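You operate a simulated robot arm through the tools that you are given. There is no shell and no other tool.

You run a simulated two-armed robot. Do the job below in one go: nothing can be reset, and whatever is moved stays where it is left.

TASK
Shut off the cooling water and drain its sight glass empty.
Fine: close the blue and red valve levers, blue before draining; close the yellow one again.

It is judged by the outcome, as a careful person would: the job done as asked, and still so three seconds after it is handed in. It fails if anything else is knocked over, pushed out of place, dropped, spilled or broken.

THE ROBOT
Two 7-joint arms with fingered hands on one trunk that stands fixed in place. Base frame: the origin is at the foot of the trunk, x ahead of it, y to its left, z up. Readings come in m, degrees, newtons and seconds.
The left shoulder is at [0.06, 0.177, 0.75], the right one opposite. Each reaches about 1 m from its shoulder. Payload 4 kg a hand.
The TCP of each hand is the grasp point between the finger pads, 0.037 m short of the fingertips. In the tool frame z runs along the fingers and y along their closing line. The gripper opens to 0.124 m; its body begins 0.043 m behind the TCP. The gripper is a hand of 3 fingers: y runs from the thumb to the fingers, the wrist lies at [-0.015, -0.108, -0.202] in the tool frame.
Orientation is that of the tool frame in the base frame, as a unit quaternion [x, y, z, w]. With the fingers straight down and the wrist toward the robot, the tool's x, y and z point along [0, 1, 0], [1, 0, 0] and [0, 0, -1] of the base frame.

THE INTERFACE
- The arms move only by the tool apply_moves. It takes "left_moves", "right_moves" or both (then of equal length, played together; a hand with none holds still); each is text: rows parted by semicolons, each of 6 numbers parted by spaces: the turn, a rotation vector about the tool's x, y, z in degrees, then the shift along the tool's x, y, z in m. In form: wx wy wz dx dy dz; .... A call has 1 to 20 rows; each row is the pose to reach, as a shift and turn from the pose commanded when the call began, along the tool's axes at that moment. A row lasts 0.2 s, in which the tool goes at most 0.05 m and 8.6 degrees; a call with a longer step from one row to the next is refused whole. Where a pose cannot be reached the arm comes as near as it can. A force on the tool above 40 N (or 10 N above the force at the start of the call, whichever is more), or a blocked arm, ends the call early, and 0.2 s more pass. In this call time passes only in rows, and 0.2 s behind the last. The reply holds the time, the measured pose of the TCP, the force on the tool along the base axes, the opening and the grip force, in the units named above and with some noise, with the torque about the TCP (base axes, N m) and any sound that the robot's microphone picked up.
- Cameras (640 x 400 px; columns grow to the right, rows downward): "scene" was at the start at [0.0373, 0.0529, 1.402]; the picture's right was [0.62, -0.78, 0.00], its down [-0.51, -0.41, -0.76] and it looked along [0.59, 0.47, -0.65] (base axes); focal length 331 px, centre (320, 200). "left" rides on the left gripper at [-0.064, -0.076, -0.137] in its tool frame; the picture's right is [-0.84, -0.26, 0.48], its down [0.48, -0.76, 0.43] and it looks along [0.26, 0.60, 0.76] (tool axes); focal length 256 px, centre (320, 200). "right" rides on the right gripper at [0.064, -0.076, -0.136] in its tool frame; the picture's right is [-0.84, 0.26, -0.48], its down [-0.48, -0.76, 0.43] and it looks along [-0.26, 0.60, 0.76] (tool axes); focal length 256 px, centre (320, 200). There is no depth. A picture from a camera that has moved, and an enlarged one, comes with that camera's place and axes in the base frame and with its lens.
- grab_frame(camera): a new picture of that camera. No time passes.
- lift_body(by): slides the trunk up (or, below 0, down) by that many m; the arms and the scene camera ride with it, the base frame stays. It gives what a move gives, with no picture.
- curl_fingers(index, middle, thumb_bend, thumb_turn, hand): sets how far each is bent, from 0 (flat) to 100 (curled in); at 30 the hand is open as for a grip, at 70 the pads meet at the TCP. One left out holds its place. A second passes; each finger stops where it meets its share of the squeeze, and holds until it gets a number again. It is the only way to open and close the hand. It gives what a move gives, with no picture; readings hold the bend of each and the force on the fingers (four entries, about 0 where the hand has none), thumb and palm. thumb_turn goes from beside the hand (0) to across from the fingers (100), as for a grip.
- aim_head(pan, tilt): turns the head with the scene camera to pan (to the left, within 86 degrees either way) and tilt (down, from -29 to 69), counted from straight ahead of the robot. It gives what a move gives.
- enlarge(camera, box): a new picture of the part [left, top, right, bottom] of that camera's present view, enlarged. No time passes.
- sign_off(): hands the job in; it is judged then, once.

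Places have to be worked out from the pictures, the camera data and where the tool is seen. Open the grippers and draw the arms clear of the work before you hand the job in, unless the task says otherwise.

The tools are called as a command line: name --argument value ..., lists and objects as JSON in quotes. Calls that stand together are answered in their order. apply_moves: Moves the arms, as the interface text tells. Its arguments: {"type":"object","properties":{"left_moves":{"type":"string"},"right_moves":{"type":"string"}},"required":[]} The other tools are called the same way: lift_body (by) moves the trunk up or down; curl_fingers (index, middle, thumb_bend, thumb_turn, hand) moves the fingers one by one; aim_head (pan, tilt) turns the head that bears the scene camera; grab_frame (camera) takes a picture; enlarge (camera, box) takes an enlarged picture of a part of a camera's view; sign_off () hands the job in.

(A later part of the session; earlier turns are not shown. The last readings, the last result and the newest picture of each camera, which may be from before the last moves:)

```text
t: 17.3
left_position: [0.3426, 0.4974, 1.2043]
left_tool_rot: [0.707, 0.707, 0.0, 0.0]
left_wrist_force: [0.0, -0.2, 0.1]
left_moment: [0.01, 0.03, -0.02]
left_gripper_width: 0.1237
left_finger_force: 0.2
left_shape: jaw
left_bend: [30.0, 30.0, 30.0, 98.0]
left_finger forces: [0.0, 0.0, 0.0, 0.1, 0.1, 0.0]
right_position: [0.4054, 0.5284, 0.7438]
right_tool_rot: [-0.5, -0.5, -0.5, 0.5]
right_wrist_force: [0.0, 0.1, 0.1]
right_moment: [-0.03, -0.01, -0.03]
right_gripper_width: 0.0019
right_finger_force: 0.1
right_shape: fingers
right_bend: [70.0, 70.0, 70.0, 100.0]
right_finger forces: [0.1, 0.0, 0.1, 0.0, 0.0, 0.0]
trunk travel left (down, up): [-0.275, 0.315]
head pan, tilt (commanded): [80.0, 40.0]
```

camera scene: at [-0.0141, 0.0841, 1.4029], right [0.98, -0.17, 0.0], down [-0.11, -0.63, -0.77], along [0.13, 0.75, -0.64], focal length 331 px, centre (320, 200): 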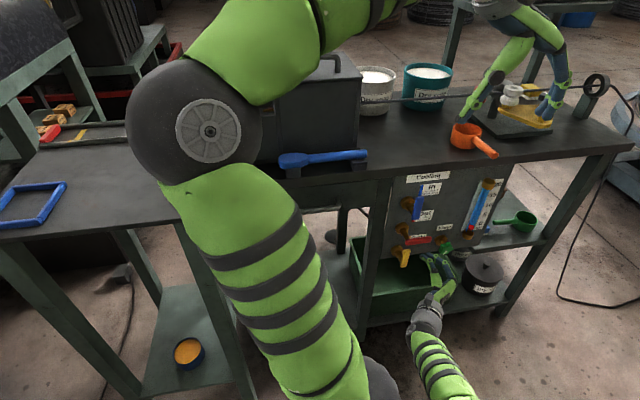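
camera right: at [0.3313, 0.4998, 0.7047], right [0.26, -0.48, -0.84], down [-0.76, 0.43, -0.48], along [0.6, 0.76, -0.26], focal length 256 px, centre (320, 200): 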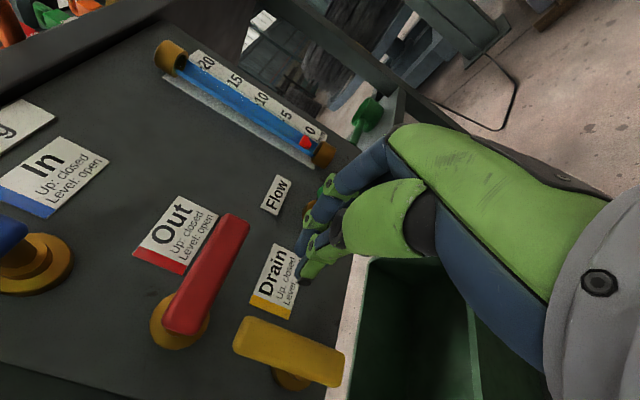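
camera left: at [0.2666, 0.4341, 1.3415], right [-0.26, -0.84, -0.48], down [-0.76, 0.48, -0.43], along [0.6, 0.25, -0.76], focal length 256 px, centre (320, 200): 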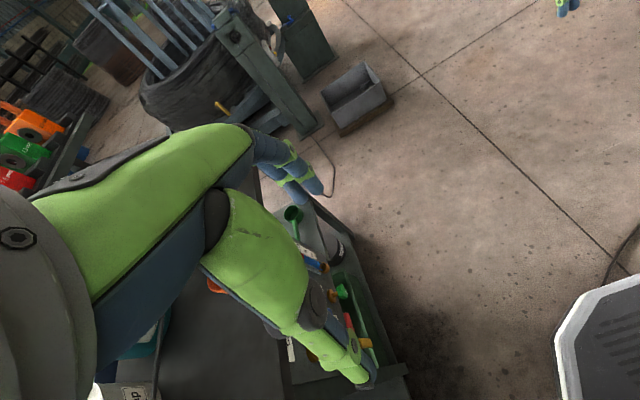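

The right hand is clear at y≈0.53, z≈0.744. I lower the trunk 0.15 m and re-aim the head at the panel.

lift_body --by -0.15

aim_head --pan 52 --tilt 38

grab_frame --camera "scene"

grab_frame --camera "right"

```text
t: 19.0
left_position: [0.3433, 0.4982, 1.054]
left_tool_rot: [0.707, 0.707, 0.001, 0.0]
left_wrist_force: [-0.5, 0.0, 0.2]
left_moment: [0.02, -0.03, 0.03]
left_gripper_width: 0.1239
left_finger_force: 0.0
left_shape: jaw
left_bend: [30.0, 30.0, 30.0, 98.0]
left_finger forces: [0.0, 0.0, 0.0, 0.0, 0.0, 0.1]
right_position: [0.4047, 0.5291, 0.5927]
right_tool_rot: [0.5, 0.5, 0.5, -0.5]
right_wrist_force: [-0.1, 0.0, 0.1]
right_moment: [0.01, 0.0, 0.0]
right_gripper_width: 0.002
right_finger_force: 0.1
right_shape: fingers
right_bend: [70.0, 70.0, 70.0, 100.0]
right_finger forces: [0.0, 0.1, 0.0, 0.0, 0.0, 0.0]
trunk travel left (down, up): [-0.125, 0.465]
head pan, tilt (commanded): [80.0, 40.0]
```

```text
t: 20.0
left_position: [0.3428, 0.4971, 1.054]
left_tool_rot: [0.707, 0.707, 0.0, 0.0]
left_wrist_force: [0.1, -0.2, 0.2]
left_moment: [-0.01, 0.01, -0.01]
left_gripper_width: 0.1237
left_finger_force: 0.1
left_shape: jaw
left_bend: [30.0, 30.0, 30.0, 98.0]
left_finger forces: [0.0, 0.0, 0.1, 0.0, 0.1, 0.1]
right_position: [0.405, 0.5292, 0.5926]
right_tool_rot: [-0.5, -0.5, -0.5, 0.5]
right_wrist_force: [-0.1, 0.2, 0.3]
right_moment: [-0.01, 0.02, 0.04]
right_gripper_width: 0.0017
right_finger_force: 0.1
right_shape: fingers
right_bend: [70.0, 70.0, 70.0, 100.0]
right_finger forces: [0.0, 0.1, 0.0, 0.1, 0.1, 0.0]
trunk travel left (down, up): [-0.125, 0.465]
head pan, tilt (commanded): [52.0, 38.0]
```

```text
taken
camera scene: at [0.0242, 0.0684, 1.2559], right [0.79, -0.61, 0.0], down [-0.38, -0.49, -0.79], along [0.48, 0.62, -0.62], focal length 331 px, centre (320, 200)
```

scene: 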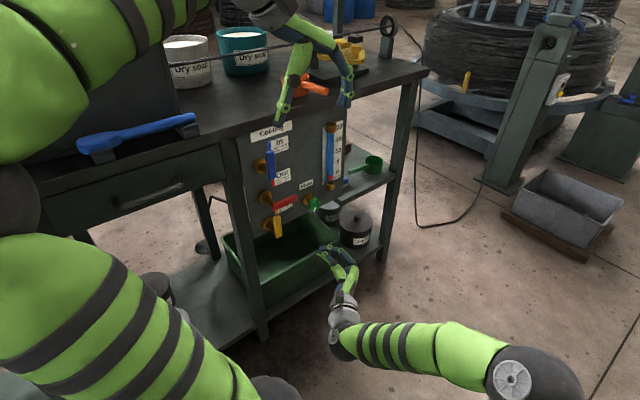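

```text
taken
camera right: at [0.3295, 0.3923, 0.657], right [0.26, -0.48, -0.84], down [-0.76, 0.43, -0.48], along [0.6, 0.76, -0.26], focal length 256 px, centre (320, 200)
```

right: 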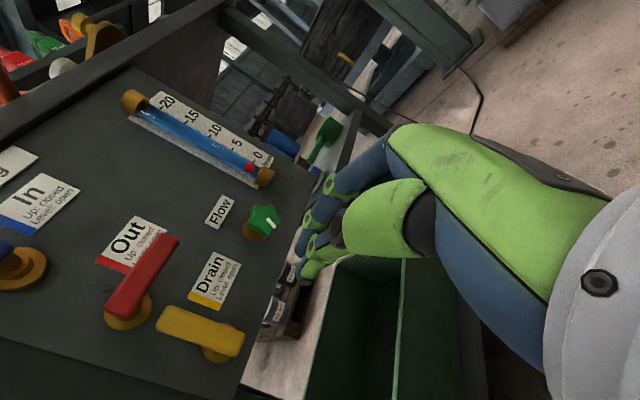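

The trunk is down and the view is good. I raise the right tip to z≈0.642 and insert it below the red lever, to y≈0.664.

apply_moves --right_moves "0 0 0 0.025 0.001 0.01; 0 0 0 0.049 0.002 0.02; 0 0 0 0.049 0.002 0.055; 0 0 0 0.049 0.002 0.085; 0 0 0 0.049 0.002 0.11; 0 0 0 0.049 0.002 0.135"

enlarge --camera "scene" --box '[220, 110, 380, 270]'

grab_frame --camera "right"

```text
t: 21.4
left_position: [0.3423, 0.4976, 1.0539]
left_tool_rot: [0.707, 0.707, 0.0, 0.0]
left_wrist_force: [0.3, -0.1, 0.1]
left_moment: [-0.01, -0.03, 0.01]
left_gripper_width: 0.1235
left_finger_force: 0.1
left_shape: jaw
left_bend: [30.0, 30.0, 30.0, 98.0]
left_finger forces: [0.0, 0.1, 0.1, 0.0, 0.1, 0.0]
right_position: [0.4077, 0.6642, 0.6416]
right_tool_rot: [-0.5, -0.5, -0.5, 0.5]
right_wrist_force: [0.7, 0.4, 0.1]
right_moment: [0.02, -0.06, -0.01]
right_gripper_width: 0.0018
right_finger_force: 0.2
right_shape: fingers
right_bend: [70.0, 70.0, 70.0, 100.0]
right_finger forces: [0.0, 0.0, 0.0, 0.0, 0.1, 0.0]
trunk travel left (down, up): [-0.125, 0.465]
head pan, tilt (commanded): [52.0, 38.0]
```

```text
2.50 times, centred on (300, 190) of scene
camera zoom: at [0.0243, 0.0683, 1.2559], right [0.79, -0.62, 0.0], down [-0.38, -0.49, -0.79], along [0.49, 0.62, -0.62], focal length 828 px, centre (370, 225)
```

zoom: 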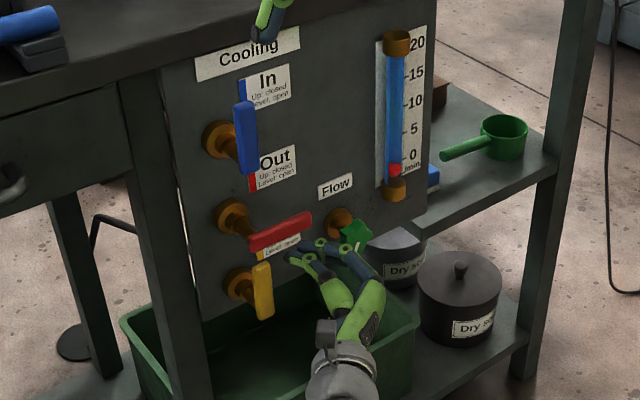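

```text
taken
camera right: at [0.3321, 0.5277, 0.706], right [0.26, -0.48, -0.84], down [-0.76, 0.43, -0.48], along [0.6, 0.76, -0.25], focal length 256 px, centre (320, 200)
```

right: 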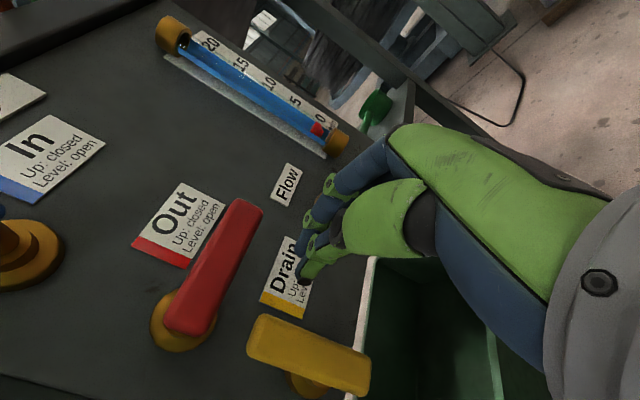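

The tip sits under the red lever with no contact. I now run the same arc that closed blue: push up along the arc, to vertical, seating it lightly.

apply_moves --right_moves "0 0 0 0.014 -0.003 0.003; 0 0 0 0.028 -0.006 0.005; 0 0 0 0.0366 -0.002 0.005; 0 0 0 0.0457 0.0004 0.005; 0 0 0 0.0551 0.0012 0.005; 0 0 0 0.0645 0.0004 0.005; 0 0 0 0.0736 -0.0021 0.005; 0 0 0 0.0822 -0.0061 0.005; 0 0 0 0.09 -0.0115 0.005; 0 0 0 0.0966 -0.0182 0.005; 0 0 0 0.102 -0.026 0.005; 0 0 0 0.103 -0.032 0.005"

enlarge --camera "scene" --box '[220, 110, 380, 270]'

grab_frame --camera "right"

```text
t: 24.0
left_position: [0.3428, 0.4983, 1.0538]
left_tool_rot: [0.707, 0.707, 0.001, 0.0]
left_wrist_force: [0.0, 0.2, 0.6]
left_moment: [0.0, 0.02, -0.01]
left_gripper_width: 0.1237
left_finger_force: 0.1
left_shape: jaw
left_bend: [30.0, 30.0, 30.0, 98.0]
left_finger forces: [0.1, 0.0, 0.0, 0.1, 0.0, 0.1]
right_position: [0.375, 0.6695, 0.7446]
right_tool_rot: [0.501, 0.499, 0.5, -0.5]
right_wrist_force: [2.1, 0.4, 0.9]
right_moment: [0.0, 0.02, -0.03]
right_gripper_width: 0.0008
right_finger_force: 1.1
right_shape: fingers
right_bend: [70.0, 70.0, 70.0, 100.0]
right_finger forces: [0.1, 0.1, 0.0, 0.0, 1.8, 0.0]
trunk travel left (down, up): [-0.125, 0.465]
head pan, tilt (commanded): [52.0, 38.0]
```

```text
2.50 times, centred on (300, 190) of scene
camera zoom: at [0.0243, 0.0684, 1.2559], right [0.79, -0.62, 0.0], down [-0.38, -0.49, -0.79], along [0.49, 0.62, -0.62], focal length 828 px, centre (370, 225)
```

zoom: 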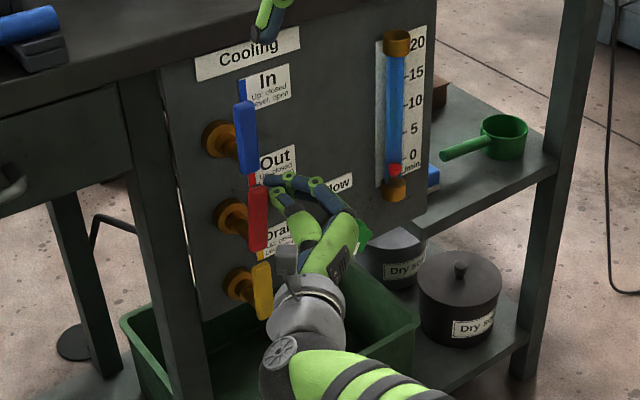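

```text
taken
camera right: at [0.2998, 0.5334, 0.8086], right [0.26, -0.48, -0.84], down [-0.76, 0.43, -0.48], along [0.6, 0.76, -0.25], focal length 256 px, centre (320, 200)
```

right: 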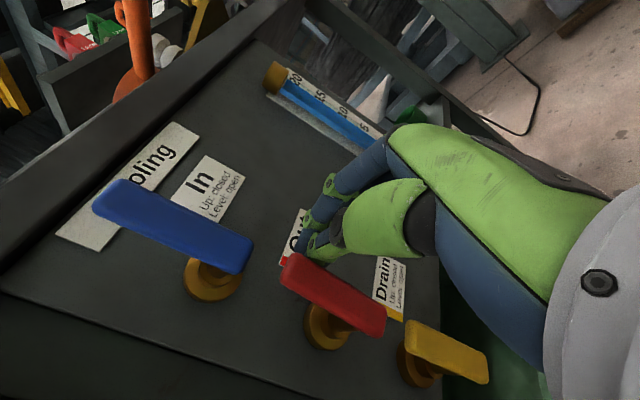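

Red is nearly vertical with ~2 N contact. I press about 7 mm more to seat it against its stop as with blue.

apply_moves --right_moves "0 0 0 0 -0.004 0; 0 0 0 0 -0.007 0"

enlarge --camera "scene" --box '[250, 140, 310, 240]'

```text
t: 24.6
left_position: [0.3437, 0.498, 1.0547]
left_tool_rot: [0.707, 0.707, 0.0, 0.0]
left_wrist_force: [-0.1, 0.7, 0.1]
left_moment: [0.01, -0.01, -0.01]
left_gripper_width: 0.1238
left_finger_force: 0.0
left_shape: jaw
left_bend: [30.0, 30.0, 30.0, 98.0]
left_finger forces: [0.0, 0.1, 0.1, 0.0, 0.1, 0.1]
right_position: [0.3677, 0.6696, 0.745]
right_tool_rot: [0.5, 0.499, 0.5, -0.5]
right_wrist_force: [4.9, 2.3, 0.8]
right_moment: [0.01, 0.02, -0.07]
right_gripper_width: 0.0
right_finger_force: 2.0
right_shape: fingers
right_bend: [70.0, 70.0, 71.0, 100.0]
right_finger forces: [0.0, 0.0, 0.1, 0.1, 5.9, 0.1]
trunk travel left (down, up): [-0.125, 0.465]
head pan, tilt (commanded): [52.0, 38.0]
```

```text
4.00 times, centred on (280, 190) of scene
camera zoom: at [0.0245, 0.0685, 1.2559], right [0.79, -0.62, 0.0], down [-0.38, -0.49, -0.79], along [0.49, 0.62, -0.62], focal length 1325 px, centre (480, 240)
```

zoom: 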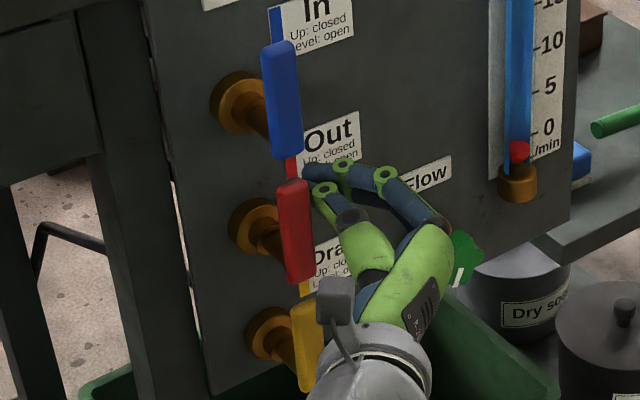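

Red's contact is rising (~5–6 N) and it appears within ~1–2° of vertical. I press 3 mm more to make sure.

apply_moves --right_moves "0 0 0 0 -0.002 0; 0 0 0 0 -0.004 0"

enlarge --camera "scene" --box '[250, 140, 310, 240]'

```text
t: 25.2
left_position: [0.3437, 0.4973, 1.0534]
left_tool_rot: [0.708, 0.707, 0.001, 0.0]
left_wrist_force: [-0.5, 0.1, -0.7]
left_moment: [-0.02, -0.02, 0.01]
left_gripper_width: 0.1235
left_finger_force: 0.1
left_shape: jaw
left_bend: [30.0, 30.0, 30.0, 98.0]
left_finger forces: [0.0, 0.0, 0.0, 0.0, 0.0, 0.0]
right_position: [0.3659, 0.6693, 0.7443]
right_tool_rot: [0.5, 0.499, 0.501, -0.5]
right_wrist_force: [12.2, 7.8, -0.1]
right_moment: [-0.06, 0.03, -0.22]
right_gripper_width: 0.0001
right_finger_force: 8.2
right_shape: fingers
right_bend: [69.0, 69.0, 72.0, 100.0]
right_finger forces: [0.0, 0.1, 0.0, 0.1, 16.7, 0.0]
trunk travel left (down, up): [-0.125, 0.465]
head pan, tilt (commanded): [52.0, 38.0]
```

```text
4.00 times, centred on (280, 190) of scene
camera zoom: at [0.0251, 0.0689, 1.2558], right [0.79, -0.62, 0.0], down [-0.38, -0.49, -0.79], along [0.48, 0.62, -0.62], focal length 1325 px, centre (480, 240)
```

zoom: 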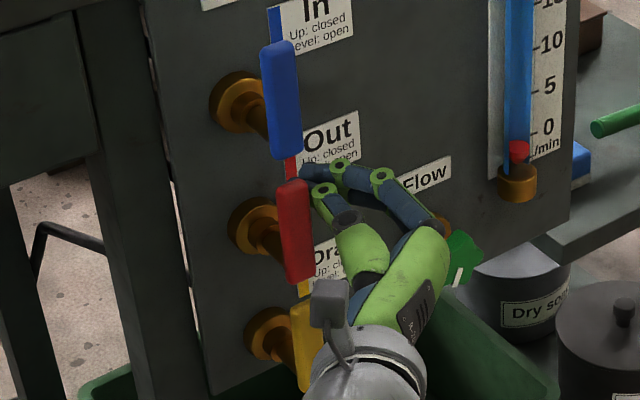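

Force is now ~12–16 N with the red lever vertical: it is seated closed. I back off right and out, then go down to the front-left side of the yellow lever (x≈0.322, z≈0.641, y≈0.579).

apply_moves --right_moves "0 0 0 0 0.02 0; 0 0 0 0 0.02 -0.045; 0 0 0 0 0.02 -0.09; 0 0 0 -0.04 0 -0.09; 0 0 0 -0.08 -0.02 -0.09; 0 0 0 -0.104 -0.043 -0.09"

grab_frame --camera "right"

enlarge --camera "scene" --box '[220, 110, 380, 270]'

```text
t: 26.6
left_position: [0.3422, 0.4981, 1.0537]
left_tool_rot: [0.707, 0.707, 0.001, 0.0]
left_wrist_force: [0.4, 0.8, 0.1]
left_moment: [0.01, 0.02, 0.0]
left_gripper_width: 0.1236
left_finger_force: 0.0
left_shape: jaw
left_bend: [30.0, 30.0, 30.0, 98.0]
left_finger forces: [0.0, 0.0, 0.0, 0.0, 0.1, 0.1]
right_position: [0.32, 0.577, 0.6417]
right_tool_rot: [-0.5, -0.5, -0.5, 0.5]
right_wrist_force: [0.0, -0.5, 1.1]
right_moment: [-0.04, -0.02, 0.01]
right_gripper_width: 0.0018
right_finger_force: 0.0
right_shape: fingers
right_bend: [70.0, 70.0, 70.0, 100.0]
right_finger forces: [0.0, 0.1, 0.0, 0.1, 0.0, 0.1]
trunk travel left (down, up): [-0.125, 0.465]
head pan, tilt (commanded): [52.0, 38.0]
```

```text
taken
camera right: at [0.2448, 0.4413, 0.7047], right [0.26, -0.48, -0.84], down [-0.76, 0.43, -0.48], along [0.6, 0.76, -0.26], focal length 256 px, centre (320, 200)
```

right: 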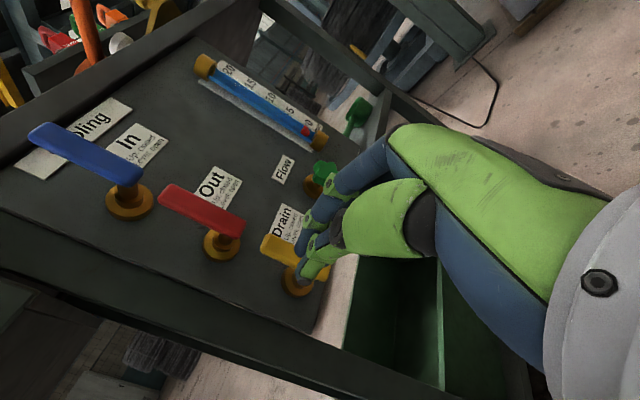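

```text
2.50 times, centred on (300, 190) of scene
camera zoom: at [0.0244, 0.0684, 1.2559], right [0.79, -0.62, 0.0], down [-0.38, -0.49, -0.79], along [0.49, 0.62, -0.62], focal length 828 px, centre (370, 225)
```

zoom: 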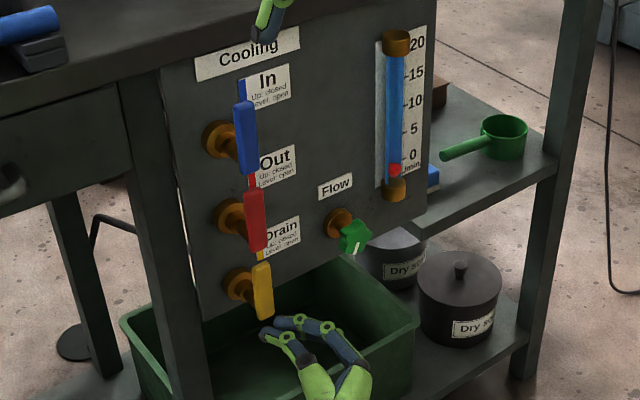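

Blue and red are both vertical (closed). For opening yellow I need to push from its left, and the pinched fingers bulge to the right; I'll fold index and middle away and use the thumb alone, testing the shape here in free space.

curl_fingers --hand "right" --thumb_bend 30

curl_fingers --hand "right" --index 100 --middle 100

grab_frame --camera "right"

enlarge --camera "scene" --box '[240, 180, 360, 300]'

```text
t: 27.6
left_position: [0.343, 0.4983, 1.0536]
left_tool_rot: [0.707, 0.707, 0.0, 0.0]
left_wrist_force: [0.5, -0.3, 0.3]
left_moment: [-0.02, 0.0, 0.01]
left_gripper_width: 0.1237
left_finger_force: 0.1
left_shape: jaw
left_bend: [30.0, 30.0, 30.0, 98.0]
left_finger forces: [0.0, 0.1, 0.0, 0.0, 0.1, 0.0]
right_position: [0.3196, 0.5766, 0.6422]
right_tool_rot: [-0.5, -0.5, -0.5, 0.5]
right_wrist_force: [-1.0, 0.5, -0.5]
right_moment: [-0.05, -0.02, -0.01]
right_gripper_width: 0.0615
right_finger_force: 0.1
right_shape: fingers
right_bend: [70.0, 70.0, 30.0, 98.0]
right_finger forces: [0.0, 0.1, 0.1, 0.0, 0.0, 0.1]
trunk travel left (down, up): [-0.125, 0.465]
head pan, tilt (commanded): [52.0, 38.0]
```

```text
t: 28.6
left_position: [0.3417, 0.4976, 1.0544]
left_tool_rot: [0.707, 0.707, 0.0, -0.001]
left_wrist_force: [0.5, -0.3, -0.8]
left_moment: [-0.01, 0.03, -0.01]
left_gripper_width: 0.1238
left_finger_force: 0.1
left_shape: jaw
left_bend: [30.0, 30.0, 30.0, 98.0]
left_finger forces: [0.0, 0.1, 0.1, 0.1, 0.0, 0.0]
right_position: [0.3195, 0.5779, 0.6425]
right_tool_rot: [0.5, 0.499, 0.501, -0.5]
right_wrist_force: [0.0, 0.7, 0.1]
right_moment: [0.0, -0.05, 0.02]
right_gripper_width: 0.0803
right_finger_force: 0.1
right_shape: fingers
right_bend: [100.0, 100.0, 30.0, 98.0]
right_finger forces: [0.1, 0.0, 0.0, 0.1, 0.0, 0.1]
trunk travel left (down, up): [-0.125, 0.465]
head pan, tilt (commanded): [52.0, 38.0]
```

```text
taken
camera right: at [0.245, 0.4415, 0.705], right [0.26, -0.48, -0.84], down [-0.76, 0.43, -0.48], along [0.6, 0.76, -0.26], focal length 256 px, centre (320, 200)
```

right: 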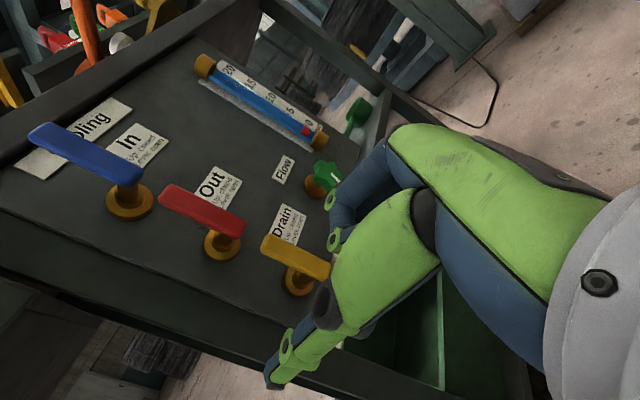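

```text
3.33 times, centred on (300, 240) of scene
camera zoom: at [0.0242, 0.0684, 1.2559], right [0.79, -0.62, 0.0], down [-0.38, -0.49, -0.79], along [0.49, 0.62, -0.62], focal length 1104 px, centre (387, 67)
```

zoom: 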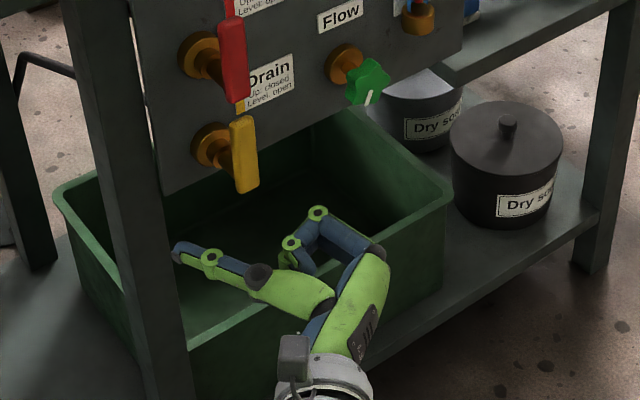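

With index/middle folded, their front is near the TCP plane and the thumb stands free ahead. I bring the thumb to bend ~50 so it points straight forward and check its position.

curl_fingers --hand "right" --thumb_bend 50

enlarge --camera "right" --box '[220, 180, 420, 380]'

enlarge --camera "scene" --box '[250, 190, 330, 270]'

```text
t: 29.6
left_position: [0.3424, 0.4968, 1.0546]
left_tool_rot: [0.707, 0.707, 0.0, 0.0]
left_wrist_force: [-0.7, -0.7, 0.0]
left_moment: [-0.01, 0.01, 0.02]
left_gripper_width: 0.1237
left_finger_force: 0.2
left_shape: jaw
left_bend: [30.0, 30.0, 30.0, 98.0]
left_finger forces: [0.1, 0.0, 0.1, 0.0, 0.0, 0.1]
right_position: [0.3194, 0.5783, 0.6409]
right_tool_rot: [-0.5, -0.5, -0.5, 0.5]
right_wrist_force: [-0.2, -0.4, -0.5]
right_moment: [-0.01, 0.01, -0.02]
right_gripper_width: 0.0733
right_finger_force: 0.0
right_shape: fingers
right_bend: [100.0, 100.0, 49.0, 100.0]
right_finger forces: [0.0, 0.0, 0.0, 0.1, 0.0, 0.0]
trunk travel left (down, up): [-0.125, 0.465]
head pan, tilt (commanded): [52.0, 38.0]
```

```text
2.00 times, centred on (320, 280) of right
camera zoom: at [0.245, 0.4415, 0.7051], right [0.26, -0.48, -0.84], down [-0.76, 0.43, -0.48], along [0.6, 0.76, -0.26], focal length 512 px, centre (320, 40)
```

zoom: 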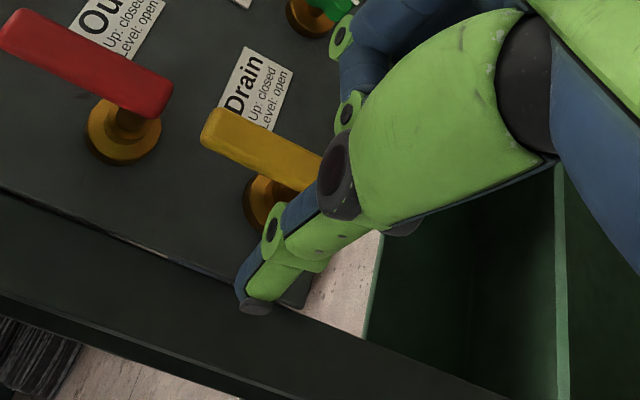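

```text
5.00 times, centred on (290, 230) of scene
camera zoom: at [0.0242, 0.0684, 1.2559], right [0.79, -0.62, 0.0], down [-0.38, -0.49, -0.79], along [0.49, 0.62, -0.62], focal length 1657 px, centre (470, 50)
```

zoom: 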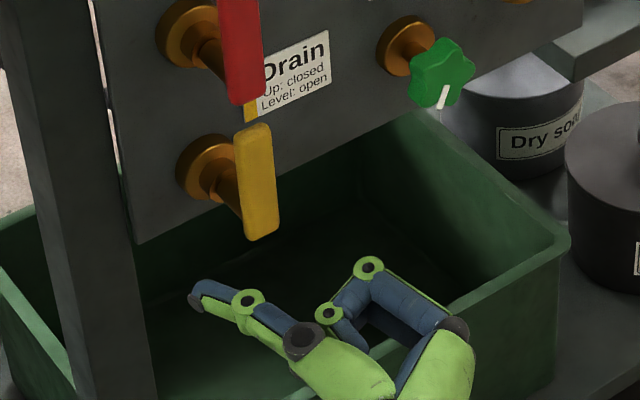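

The thumb now reaches ≈0.041 m ahead of the TCP at tool y≈−0.025…−0.041, with the folded fingers behind it; the lever fronts triangulate to y≈0.683. I slide to x≈0.352 and insert the thumb to the left of the yellow lever.

apply_moves --right_moves "0 0 0 0 0.017 0; 0 0 0 0 0.033 0; 0 0 0 0 0.033 0.03; 0 0 0 0 0.033 0.06; 0 0 0 0 0.033 0.087"

enlarge --camera "right" --box '[220, 180, 420, 380]'

enlarge --camera "scene" --box '[250, 170, 330, 250]'

```text
t: 30.8
left_position: [0.3421, 0.4978, 1.0546]
left_tool_rot: [0.707, 0.707, 0.0, 0.0]
left_wrist_force: [0.5, -0.6, -0.6]
left_moment: [0.03, 0.03, -0.01]
left_gripper_width: 0.1237
left_finger_force: 0.1
left_shape: jaw
left_bend: [30.0, 30.0, 30.0, 98.0]
left_finger forces: [0.0, 0.0, 0.0, 0.0, 0.0, 0.0]
right_position: [0.3531, 0.6649, 0.6421]
right_tool_rot: [-0.5, -0.499, -0.5, 0.5]
right_wrist_force: [0.1, 0.3, 0.0]
right_moment: [-0.02, -0.01, 0.02]
right_gripper_width: 0.0733
right_finger_force: 0.0
right_shape: fingers
right_bend: [100.0, 100.0, 49.0, 100.0]
right_finger forces: [0.1, 0.0, 0.0, 0.1, 0.0, 0.0]
trunk travel left (down, up): [-0.125, 0.465]
head pan, tilt (commanded): [52.0, 38.0]
```

```text
2.00 times, centred on (320, 280) of right
camera zoom: at [0.2786, 0.5285, 0.7054], right [0.26, -0.48, -0.84], down [-0.76, 0.43, -0.48], along [0.6, 0.76, -0.26], focal length 512 px, centre (320, 40)
```

zoom: 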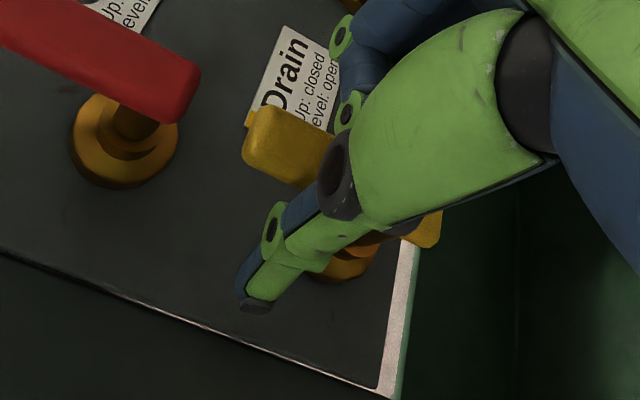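

```text
5.00 times, centred on (290, 210) of scene
camera zoom: at [0.0243, 0.0683, 1.2559], right [0.79, -0.62, 0.0], down [-0.38, -0.49, -0.79], along [0.49, 0.62, -0.62], focal length 1657 px, centre (470, 150)
```

zoom: 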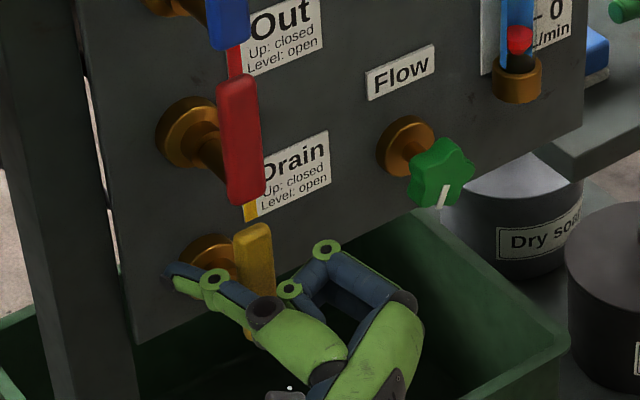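

The thumb sits left of the yellow lever with no contact; blue and red stay closed. I push it to the right and over, along the arc toward level, first to about 45°.

apply_moves --right_moves "0 0 0 -0.002 0.0083 0; 0 0 0 0.0009 0.0205 0; 0 0 0 0.0005 0.0331 0; 0 0 0 -0.0032 0.0451 0"

enlarge --camera "right" --box '[220, 180, 420, 380]'

enlarge --camera "scene" --box '[250, 150, 350, 250]'

```text
t: 31.8
left_position: [0.3424, 0.4983, 1.0538]
left_tool_rot: [0.707, 0.707, 0.0, 0.0]
left_wrist_force: [-0.7, 0.6, -0.3]
left_moment: [0.01, -0.01, 0.0]
left_gripper_width: 0.1236
left_finger_force: 0.1
left_shape: jaw
left_bend: [30.0, 30.0, 30.0, 98.0]
left_finger forces: [0.0, 0.0, 0.0, 0.0, 0.1, 0.0]
right_position: [0.4002, 0.6654, 0.6385]
right_tool_rot: [0.5, 0.499, 0.501, -0.5]
right_wrist_force: [-2.0, 0.3, 0.7]
right_moment: [0.01, 0.06, 0.03]
right_gripper_width: 0.0736
right_finger_force: 1.0
right_shape: fingers
right_bend: [100.0, 100.0, 49.0, 100.0]
right_finger forces: [0.0, 0.0, 0.0, 0.1, 1.3, 0.0]
trunk travel left (down, up): [-0.125, 0.465]
head pan, tilt (commanded): [52.0, 38.0]
```

```text
2.00 times, centred on (320, 280) of right
camera zoom: at [0.3244, 0.5287, 0.7016], right [0.26, -0.48, -0.84], down [-0.76, 0.44, -0.48], along [0.6, 0.76, -0.25], focal length 512 px, centre (320, 40)
```

zoom: 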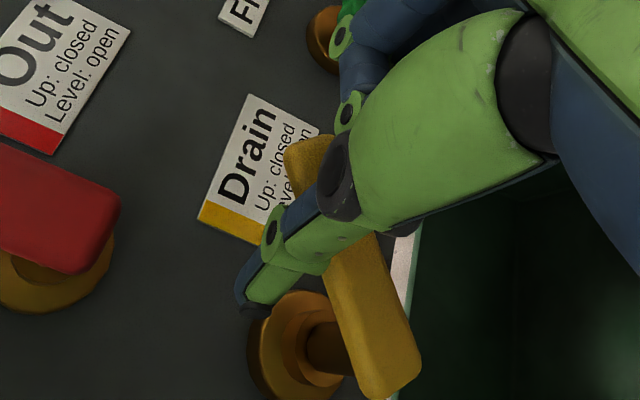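

```text
4.00 times, centred on (300, 200) of scene
camera zoom: at [0.024, 0.0684, 1.2559], right [0.79, -0.62, 0.0], down [-0.38, -0.49, -0.79], along [0.49, 0.62, -0.62], focal length 1325 px, centre (400, 200)
```

zoom: 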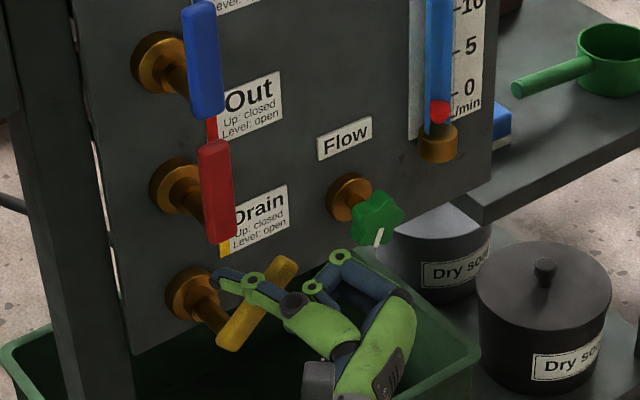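

The yellow lever is turning smoothly (≈45°, ~2 N). I continue down along the arc to level.

apply_moves --right_moves "0 0 0 -0.0066 0.0107 0; 0 0 0 -0.0158 0.0193 0; 0 0 0 -0.0268 0.0252 0; 0 0 0 -0.0318 0.0262 0"

enlarge --camera "right" --box '[220, 180, 420, 380]'

enlarge --camera "scene" --box '[250, 130, 350, 250]'

```text
t: 32.8
left_position: [0.3413, 0.4967, 1.0553]
left_tool_rot: [0.707, 0.707, 0.001, 0.0]
left_wrist_force: [-0.3, -0.5, -0.1]
left_moment: [0.0, 0.0, 0.01]
left_gripper_width: 0.1234
left_finger_force: 0.1
left_shape: jaw
left_bend: [30.0, 30.0, 30.0, 98.0]
left_finger forces: [0.1, 0.1, 0.1, 0.0, 0.0, 0.0]
right_position: [0.4243, 0.6661, 0.6098]
right_tool_rot: [0.499, 0.499, 0.501, -0.501]
right_wrist_force: [-5.8, -3.1, 12.9]
right_moment: [0.12, 0.47, 0.12]
right_gripper_width: 0.0739
right_finger_force: 7.1
right_shape: fingers
right_bend: [100.0, 100.0, 49.0, 96.0]
right_finger forces: [0.0, 0.0, 0.0, 0.0, 14.3, 0.1]
trunk travel left (down, up): [-0.125, 0.465]
head pan, tilt (commanded): [52.0, 38.0]
```

```text
2.00 times, centred on (320, 280) of right
camera zoom: at [0.3495, 0.5288, 0.6729], right [0.26, -0.48, -0.84], down [-0.76, 0.44, -0.48], along [0.6, 0.76, -0.25], focal length 512 px, centre (320, 40)
```

zoom: 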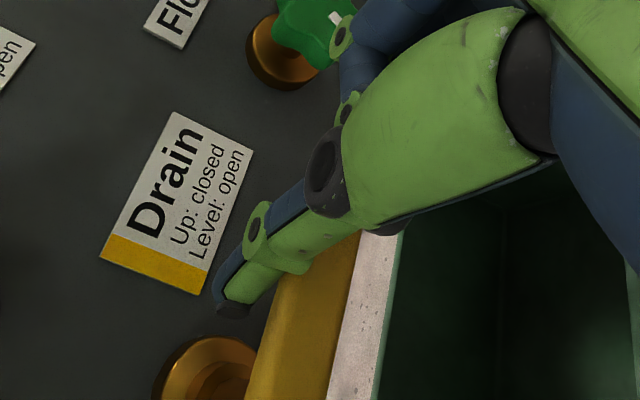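

```text
3.33 times, centred on (300, 190) of scene
camera zoom: at [0.0234, 0.0673, 1.2562], right [0.79, -0.62, 0.0], down [-0.38, -0.48, -0.79], along [0.49, 0.62, -0.61], focal length 1104 px, centre (387, 233)
```

zoom: 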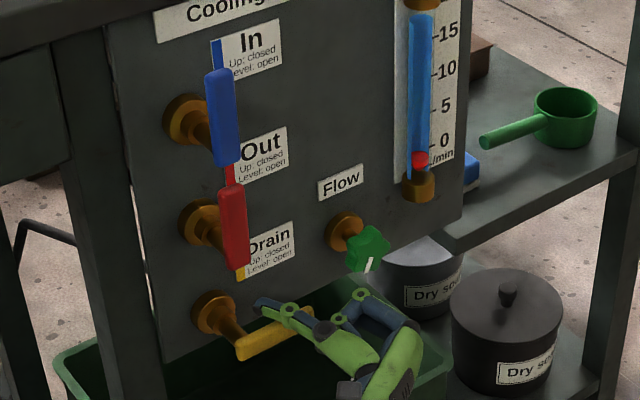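

The yellow lever reached level and its stop (~14 N). I lift off slightly, withdraw the hand, and then watch the sight glass.

apply_moves --right_moves "0 0 0 0.012 0 0; 0 0 0 0.014 0 -0.04; 0 0 0 0.014 0 -0.085"

enlarge --camera "scene" --box '[250, 110, 360, 250]'

enlarge --camera "scene" --box '[310, 110, 360, 200]'

```text
t: 33.6
left_position: [0.3416, 0.4977, 1.0554]
left_tool_rot: [0.707, 0.707, -0.001, 0.0]
left_wrist_force: [-0.6, 0.4, -0.3]
left_moment: [-0.02, -0.04, -0.02]
left_gripper_width: 0.1237
left_finger_force: 0.1
left_shape: jaw
left_bend: [30.0, 30.0, 30.0, 98.0]
left_finger forces: [0.1, 0.1, 0.1, 0.1, 0.0, 0.1]
right_position: [0.4264, 0.5795, 0.6208]
right_tool_rot: [-0.5, -0.499, -0.5, 0.5]
right_wrist_force: [0.0, -0.3, 0.8]
right_moment: [0.01, 0.02, 0.01]
right_gripper_width: 0.0733
right_finger_force: 0.1
right_shape: fingers
right_bend: [100.0, 100.0, 49.0, 99.0]
right_finger forces: [0.0, 0.0, 0.0, 0.1, 0.1, 0.0]
trunk travel left (down, up): [-0.125, 0.465]
head pan, tilt (commanded): [52.0, 38.0]
```

```text
2.86 times, centred on (305, 180) of scene
camera zoom: at [0.0241, 0.0686, 1.2558], right [0.79, -0.62, 0.0], down [-0.38, -0.49, -0.79], along [0.49, 0.62, -0.62], focal length 947 px, centre (363, 257)
```

zoom: 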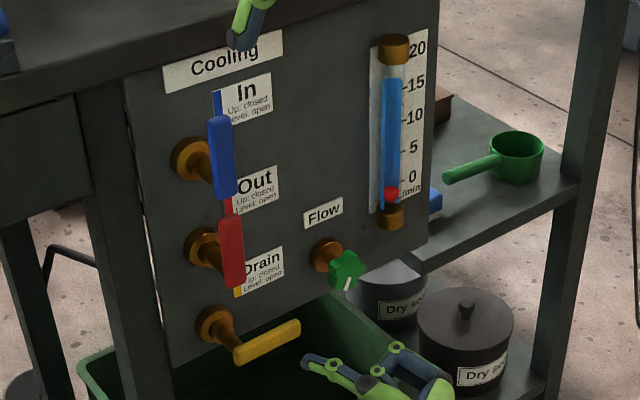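

```text
4.44 times, centred on (335, 155) of scene
camera zoom: at [0.0241, 0.0686, 1.2558], right [0.79, -0.62, 0.0], down [-0.38, -0.49, -0.79], along [0.49, 0.62, -0.62], focal length 1473 px, centre (253, 400)
```

zoom: 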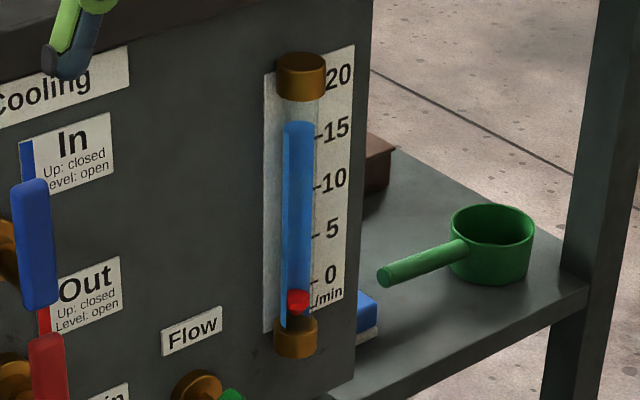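

Draining works: the level is already down to about 16 on the scale. While it drains I re-form the pinched hand shape for the later closing push (thumb out first, then fingers, then thumb).

curl_fingers --hand "right" --thumb_bend 25

curl_fingers --hand "right" --index 70 --middle 70

curl_fingers --hand "right" --thumb_bend 70 --thumb_turn 100

enlarge --camera "scene" --box '[310, 110, 360, 200]'

grab_frame --camera "scene"

```text
t: 34.6
left_position: [0.3432, 0.4967, 1.0547]
left_tool_rot: [0.707, 0.707, 0.0, 0.0]
left_wrist_force: [0.6, 0.4, -0.4]
left_moment: [0.01, 0.03, 0.01]
left_gripper_width: 0.1236
left_finger_force: 0.1
left_shape: jaw
left_bend: [30.0, 30.0, 30.0, 98.0]
left_finger forces: [0.0, 0.0, 0.0, 0.0, 0.0, 0.0]
right_position: [0.4265, 0.5802, 0.6204]
right_tool_rot: [0.5, 0.5, 0.499, -0.5]
right_wrist_force: [-0.2, -0.4, -0.2]
right_moment: [0.01, -0.06, 0.0]
right_gripper_width: 0.0807
right_finger_force: 0.0
right_shape: fingers
right_bend: [100.0, 100.0, 25.0, 100.0]
right_finger forces: [0.0, 0.1, 0.0, 0.1, 0.0, 0.0]
trunk travel left (down, up): [-0.125, 0.465]
head pan, tilt (commanded): [52.0, 38.0]
```

```text
t: 35.6
left_position: [0.3425, 0.4971, 1.0543]
left_tool_rot: [0.707, 0.707, 0.001, -0.001]
left_wrist_force: [0.6, -0.6, 0.6]
left_moment: [-0.01, 0.06, 0.01]
left_gripper_width: 0.1237
left_finger_force: 0.0
left_shape: jaw
left_bend: [30.0, 30.0, 30.0, 98.0]
left_finger forces: [0.0, 0.1, 0.0, 0.0, 0.0, 0.0]
right_position: [0.4265, 0.58, 0.6205]
right_tool_rot: [-0.5, -0.5, -0.5, 0.5]
right_wrist_force: [0.2, 0.1, -0.6]
right_moment: [0.0, -0.02, -0.01]
right_gripper_width: 0.0619
right_finger_force: 0.0
right_shape: fingers
right_bend: [70.0, 70.0, 25.0, 100.0]
right_finger forces: [0.0, 0.0, 0.0, 0.0, 0.1, 0.1]
trunk travel left (down, up): [-0.125, 0.465]
head pan, tilt (commanded): [52.0, 38.0]
```

```text
t: 36.6
left_position: [0.3417, 0.4978, 1.0546]
left_tool_rot: [0.708, 0.707, 0.0, 0.0]
left_wrist_force: [0.3, -0.4, -0.1]
left_moment: [0.02, -0.02, -0.02]
left_gripper_width: 0.1239
left_finger_force: 0.0
left_shape: jaw
left_bend: [30.0, 30.0, 30.0, 98.0]
left_finger forces: [0.0, 0.0, 0.1, 0.0, 0.1, 0.1]
right_position: [0.4264, 0.5797, 0.6212]
right_tool_rot: [0.5, 0.5, 0.5, -0.5]
right_wrist_force: [0.0, -0.1, 0.0]
right_moment: [0.01, 0.01, 0.02]
right_gripper_width: 0.0017
right_finger_force: 0.0
right_shape: fingers
right_bend: [70.0, 70.0, 70.0, 100.0]
right_finger forces: [0.1, 0.0, 0.0, 0.1, 0.1, 0.1]
trunk travel left (down, up): [-0.125, 0.465]
head pan, tilt (commanded): [52.0, 38.0]
```

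```text
4.44 times, centred on (335, 155) of scene
camera zoom: at [0.0242, 0.0684, 1.2559], right [0.79, -0.62, 0.0], down [-0.38, -0.49, -0.79], along [0.49, 0.62, -0.62], focal length 1473 px, centre (253, 400)
```

zoom: 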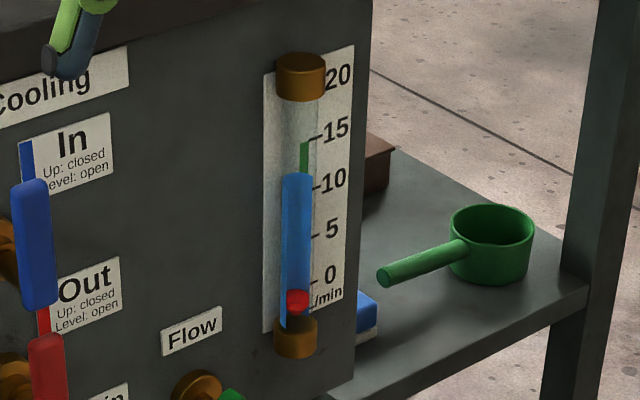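

```text
taken
camera scene: at [0.0242, 0.0684, 1.2559], right [0.79, -0.62, 0.0], down [-0.38, -0.49, -0.79], along [0.49, 0.62, -0.62], focal length 331 px, centre (320, 200)
```

scene: 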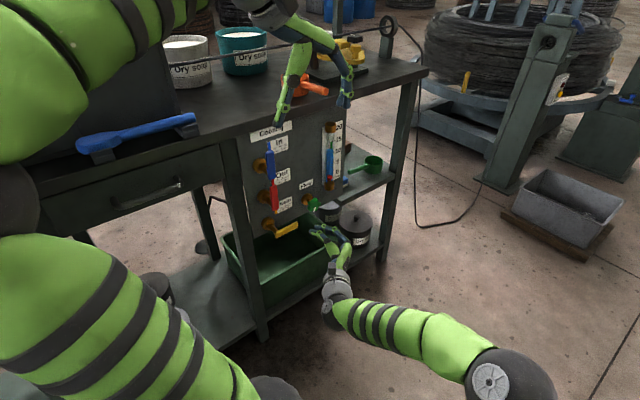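

The level is down to about 11 and still falling. I use the time to lower the trunk another 0.1 m so the right hand can reach beneath the yellow lever.

lift_body --by -0.1

grab_frame --camera "scene"

grab_frame --camera "right"

```text
t: 37.9
left_position: [0.342, 0.4965, 0.9536]
left_tool_rot: [0.707, 0.707, 0.0, 0.0]
left_wrist_force: [-0.1, 0.1, 0.6]
left_moment: [-0.02, 0.03, 0.0]
left_gripper_width: 0.1236
left_finger_force: 0.1
left_shape: jaw
left_bend: [30.0, 30.0, 30.0, 98.0]
left_finger forces: [0.1, 0.0, 0.0, 0.0, 0.0, 0.1]
right_position: [0.4265, 0.5795, 0.5212]
right_tool_rot: [-0.5, -0.5, -0.5, 0.5]
right_wrist_force: [0.2, 0.2, -0.2]
right_moment: [0.01, -0.02, -0.02]
right_gripper_width: 0.0019
right_finger_force: 0.0
right_shape: fingers
right_bend: [70.0, 70.0, 70.0, 100.0]
right_finger forces: [0.0, 0.1, 0.0, 0.0, 0.0, 0.0]
trunk travel left (down, up): [-0.025, 0.565]
head pan, tilt (commanded): [52.0, 38.0]
```

```text
taken
camera scene: at [0.0242, 0.0683, 1.1559], right [0.79, -0.62, 0.0], down [-0.38, -0.49, -0.79], along [0.49, 0.62, -0.62], focal length 331 px, centre (320, 200)
```

scene: 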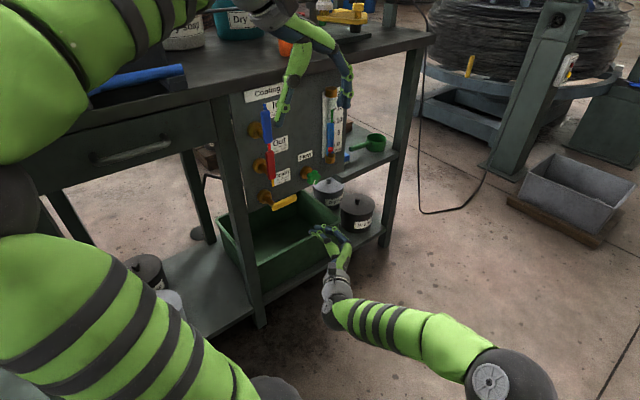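

```text
taken
camera right: at [0.3511, 0.4433, 0.584], right [0.26, -0.48, -0.84], down [-0.76, 0.43, -0.48], along [0.6, 0.76, -0.26], focal length 256 px, centre (320, 200)
```

right: 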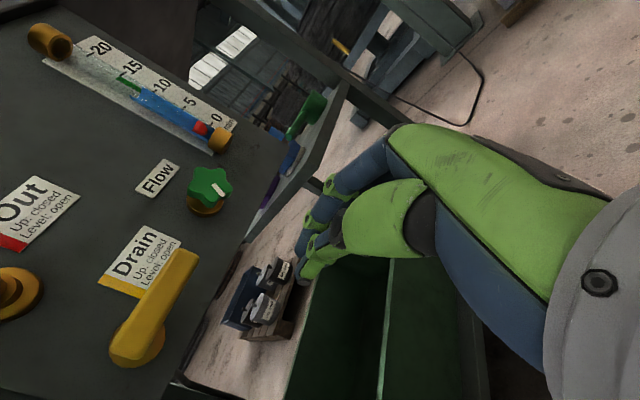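

Level is near 10; right camera sees the glass well. I align the hand to (0.407, 0.58, 0.539) and hold there for about 4 s while it drains.

apply_moves --right_moves "0 0 0 0.009 -0.01 0; 0 0 0 0.018 -0.0195 0; 0 0 0 0.018 -0.0195 0; 0 0 0 0.018 -0.0195 0; 0 0 0 0.018 -0.0195 0; 0 0 0 0.018 -0.0195 0; 0 0 0 0.018 -0.0195 0; 0 0 0 0.018 -0.0195 0; 0 0 0 0.018 -0.0195 0; 0 0 0 0.018 -0.0195 0; 0 0 0 0.018 -0.0195 0; 0 0 0 0.018 -0.0195 0; 0 0 0 0.018 -0.0195 0; 0 0 0 0.018 -0.0195 0; 0 0 0 0.018 -0.0195 0; 0 0 0 0.018 -0.0195 0; 0 0 0 0.018 -0.0195 0; 0 0 0 0.018 -0.0195 0; 0 0 0 0.018 -0.0195 0; 0 0 0 0.018 -0.0195 0"

enlarge --camera "right" --box '[0, 0, 260, 200]'

enlarge --camera "scene" --box '[230, 80, 370, 250]'

```text
t: 42.1
left_position: [0.3422, 0.497, 0.9533]
left_tool_rot: [0.708, 0.706, 0.001, 0.0]
left_wrist_force: [0.3, 0.3, 0.1]
left_moment: [-0.02, 0.0, 0.01]
left_gripper_width: 0.1235
left_finger_force: 0.0
left_shape: jaw
left_bend: [30.0, 30.0, 30.0, 98.0]
left_finger forces: [0.0, 0.1, 0.0, 0.0, 0.1, 0.1]
right_position: [0.4061, 0.5794, 0.5363]
right_tool_rot: [0.5, 0.5, 0.5, -0.5]
right_wrist_force: [-0.9, 0.2, 0.0]
right_moment: [-0.04, 0.0, -0.03]
right_gripper_width: 0.0018
right_finger_force: 0.1
right_shape: fingers
right_bend: [70.0, 70.0, 70.0, 100.0]
right_finger forces: [0.0, 0.0, 0.0, 0.1, 0.0, 0.0]
trunk travel left (down, up): [-0.025, 0.565]
head pan, tilt (commanded): [52.0, 38.0]
```

```text
2.00 times, centred on (130, 100) of right
camera zoom: at [0.3315, 0.4435, 0.6012], right [0.26, -0.48, -0.84], down [-0.76, 0.43, -0.48], along [0.6, 0.76, -0.26], focal length 512 px, centre (700, 400)
```

zoom: 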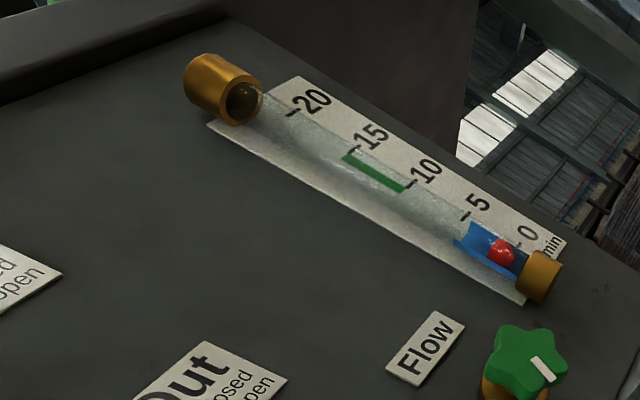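

```text
2.35 times, centred on (300, 165) of scene
camera zoom: at [0.0242, 0.0684, 1.1559], right [0.79, -0.62, 0.0], down [-0.38, -0.49, -0.79], along [0.49, 0.62, -0.62], focal length 780 px, centre (367, 282)
```

zoom: 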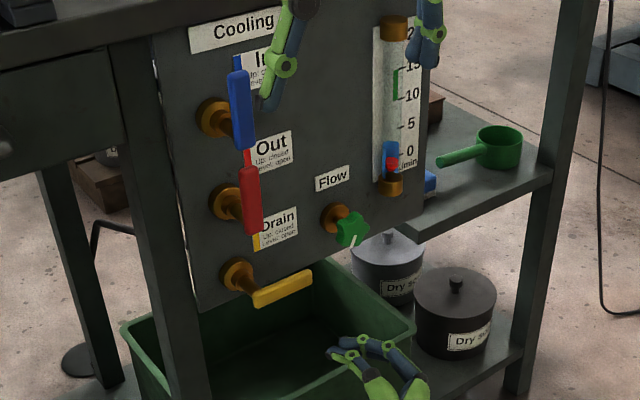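

The level is now around 3, so it needs a few more seconds. I hold still another ~4 s.

apply_moves --right_moves "0 0 0 0 0 0; 0 0 0 0 0 0; 0 0 0 0 0 0; 0 0 0 0 0 0; 0 0 0 0 0 0; 0 0 0 0 0 0; 0 0 0 0 0 0; 0 0 0 0 0 0; 0 0 0 0 0 0; 0 0 0 0 0 0; 0 0 0 0 0 0; 0 0 0 0 0 0; 0 0 0 0 0 0; 0 0 0 0 0 0; 0 0 0 0 0 0; 0 0 0 0 0 0; 0 0 0 0 0 0; 0 0 0 0 0 0; 0 0 0 0 0 0; 0 0 0 0 0 0"

enlarge --camera "right" --box '[180, 90, 260, 150]'

enlarge --camera "scene" --box '[310, 80, 350, 130]'

```text
t: 46.3
left_position: [0.3428, 0.4968, 0.954]
left_tool_rot: [0.707, 0.707, 0.0, 0.0]
left_wrist_force: [-0.3, 0.0, 0.0]
left_moment: [0.01, 0.01, 0.02]
left_gripper_width: 0.1237
left_finger_force: 0.1
left_shape: jaw
left_bend: [30.0, 30.0, 30.0, 98.0]
left_finger forces: [0.1, 0.0, 0.0, 0.1, 0.0, 0.0]
right_position: [0.4065, 0.5801, 0.5379]
right_tool_rot: [0.5, 0.5, 0.5, -0.5]
right_wrist_force: [-0.1, 0.5, -0.3]
right_moment: [0.01, 0.02, 0.02]
right_gripper_width: 0.0015
right_finger_force: 0.0
right_shape: fingers
right_bend: [70.0, 70.0, 70.0, 100.0]
right_finger forces: [0.0, 0.0, 0.0, 0.0, 0.0, 0.0]
trunk travel left (down, up): [-0.025, 0.565]
head pan, tilt (commanded): [52.0, 38.0]
```

```text
6.67 times, centred on (220, 120) of right
camera zoom: at [0.3315, 0.4435, 0.6012], right [0.26, -0.48, -0.84], down [-0.76, 0.43, -0.48], along [0.6, 0.76, -0.26], focal length 1707 px, centre (987, 733)
```

zoom: 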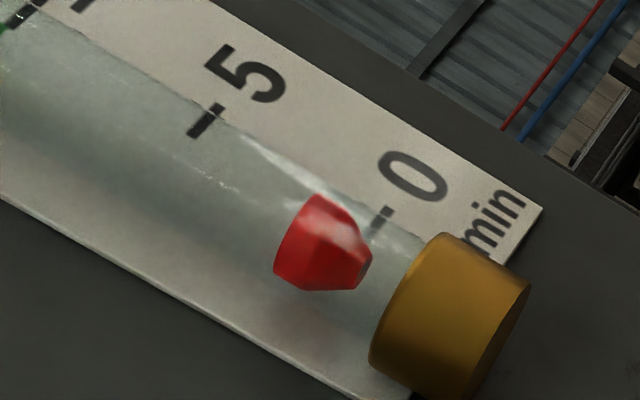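

```text
8.00 times, centred on (330, 105) of scene
camera zoom: at [0.0242, 0.0684, 1.1559], right [0.79, -0.62, 0.0], down [-0.38, -0.49, -0.79], along [0.49, 0.62, -0.62], focal length 2651 px, centre (240, 960)
```

zoom: 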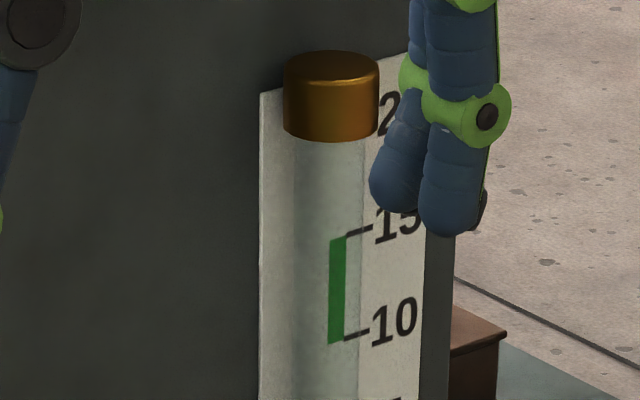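

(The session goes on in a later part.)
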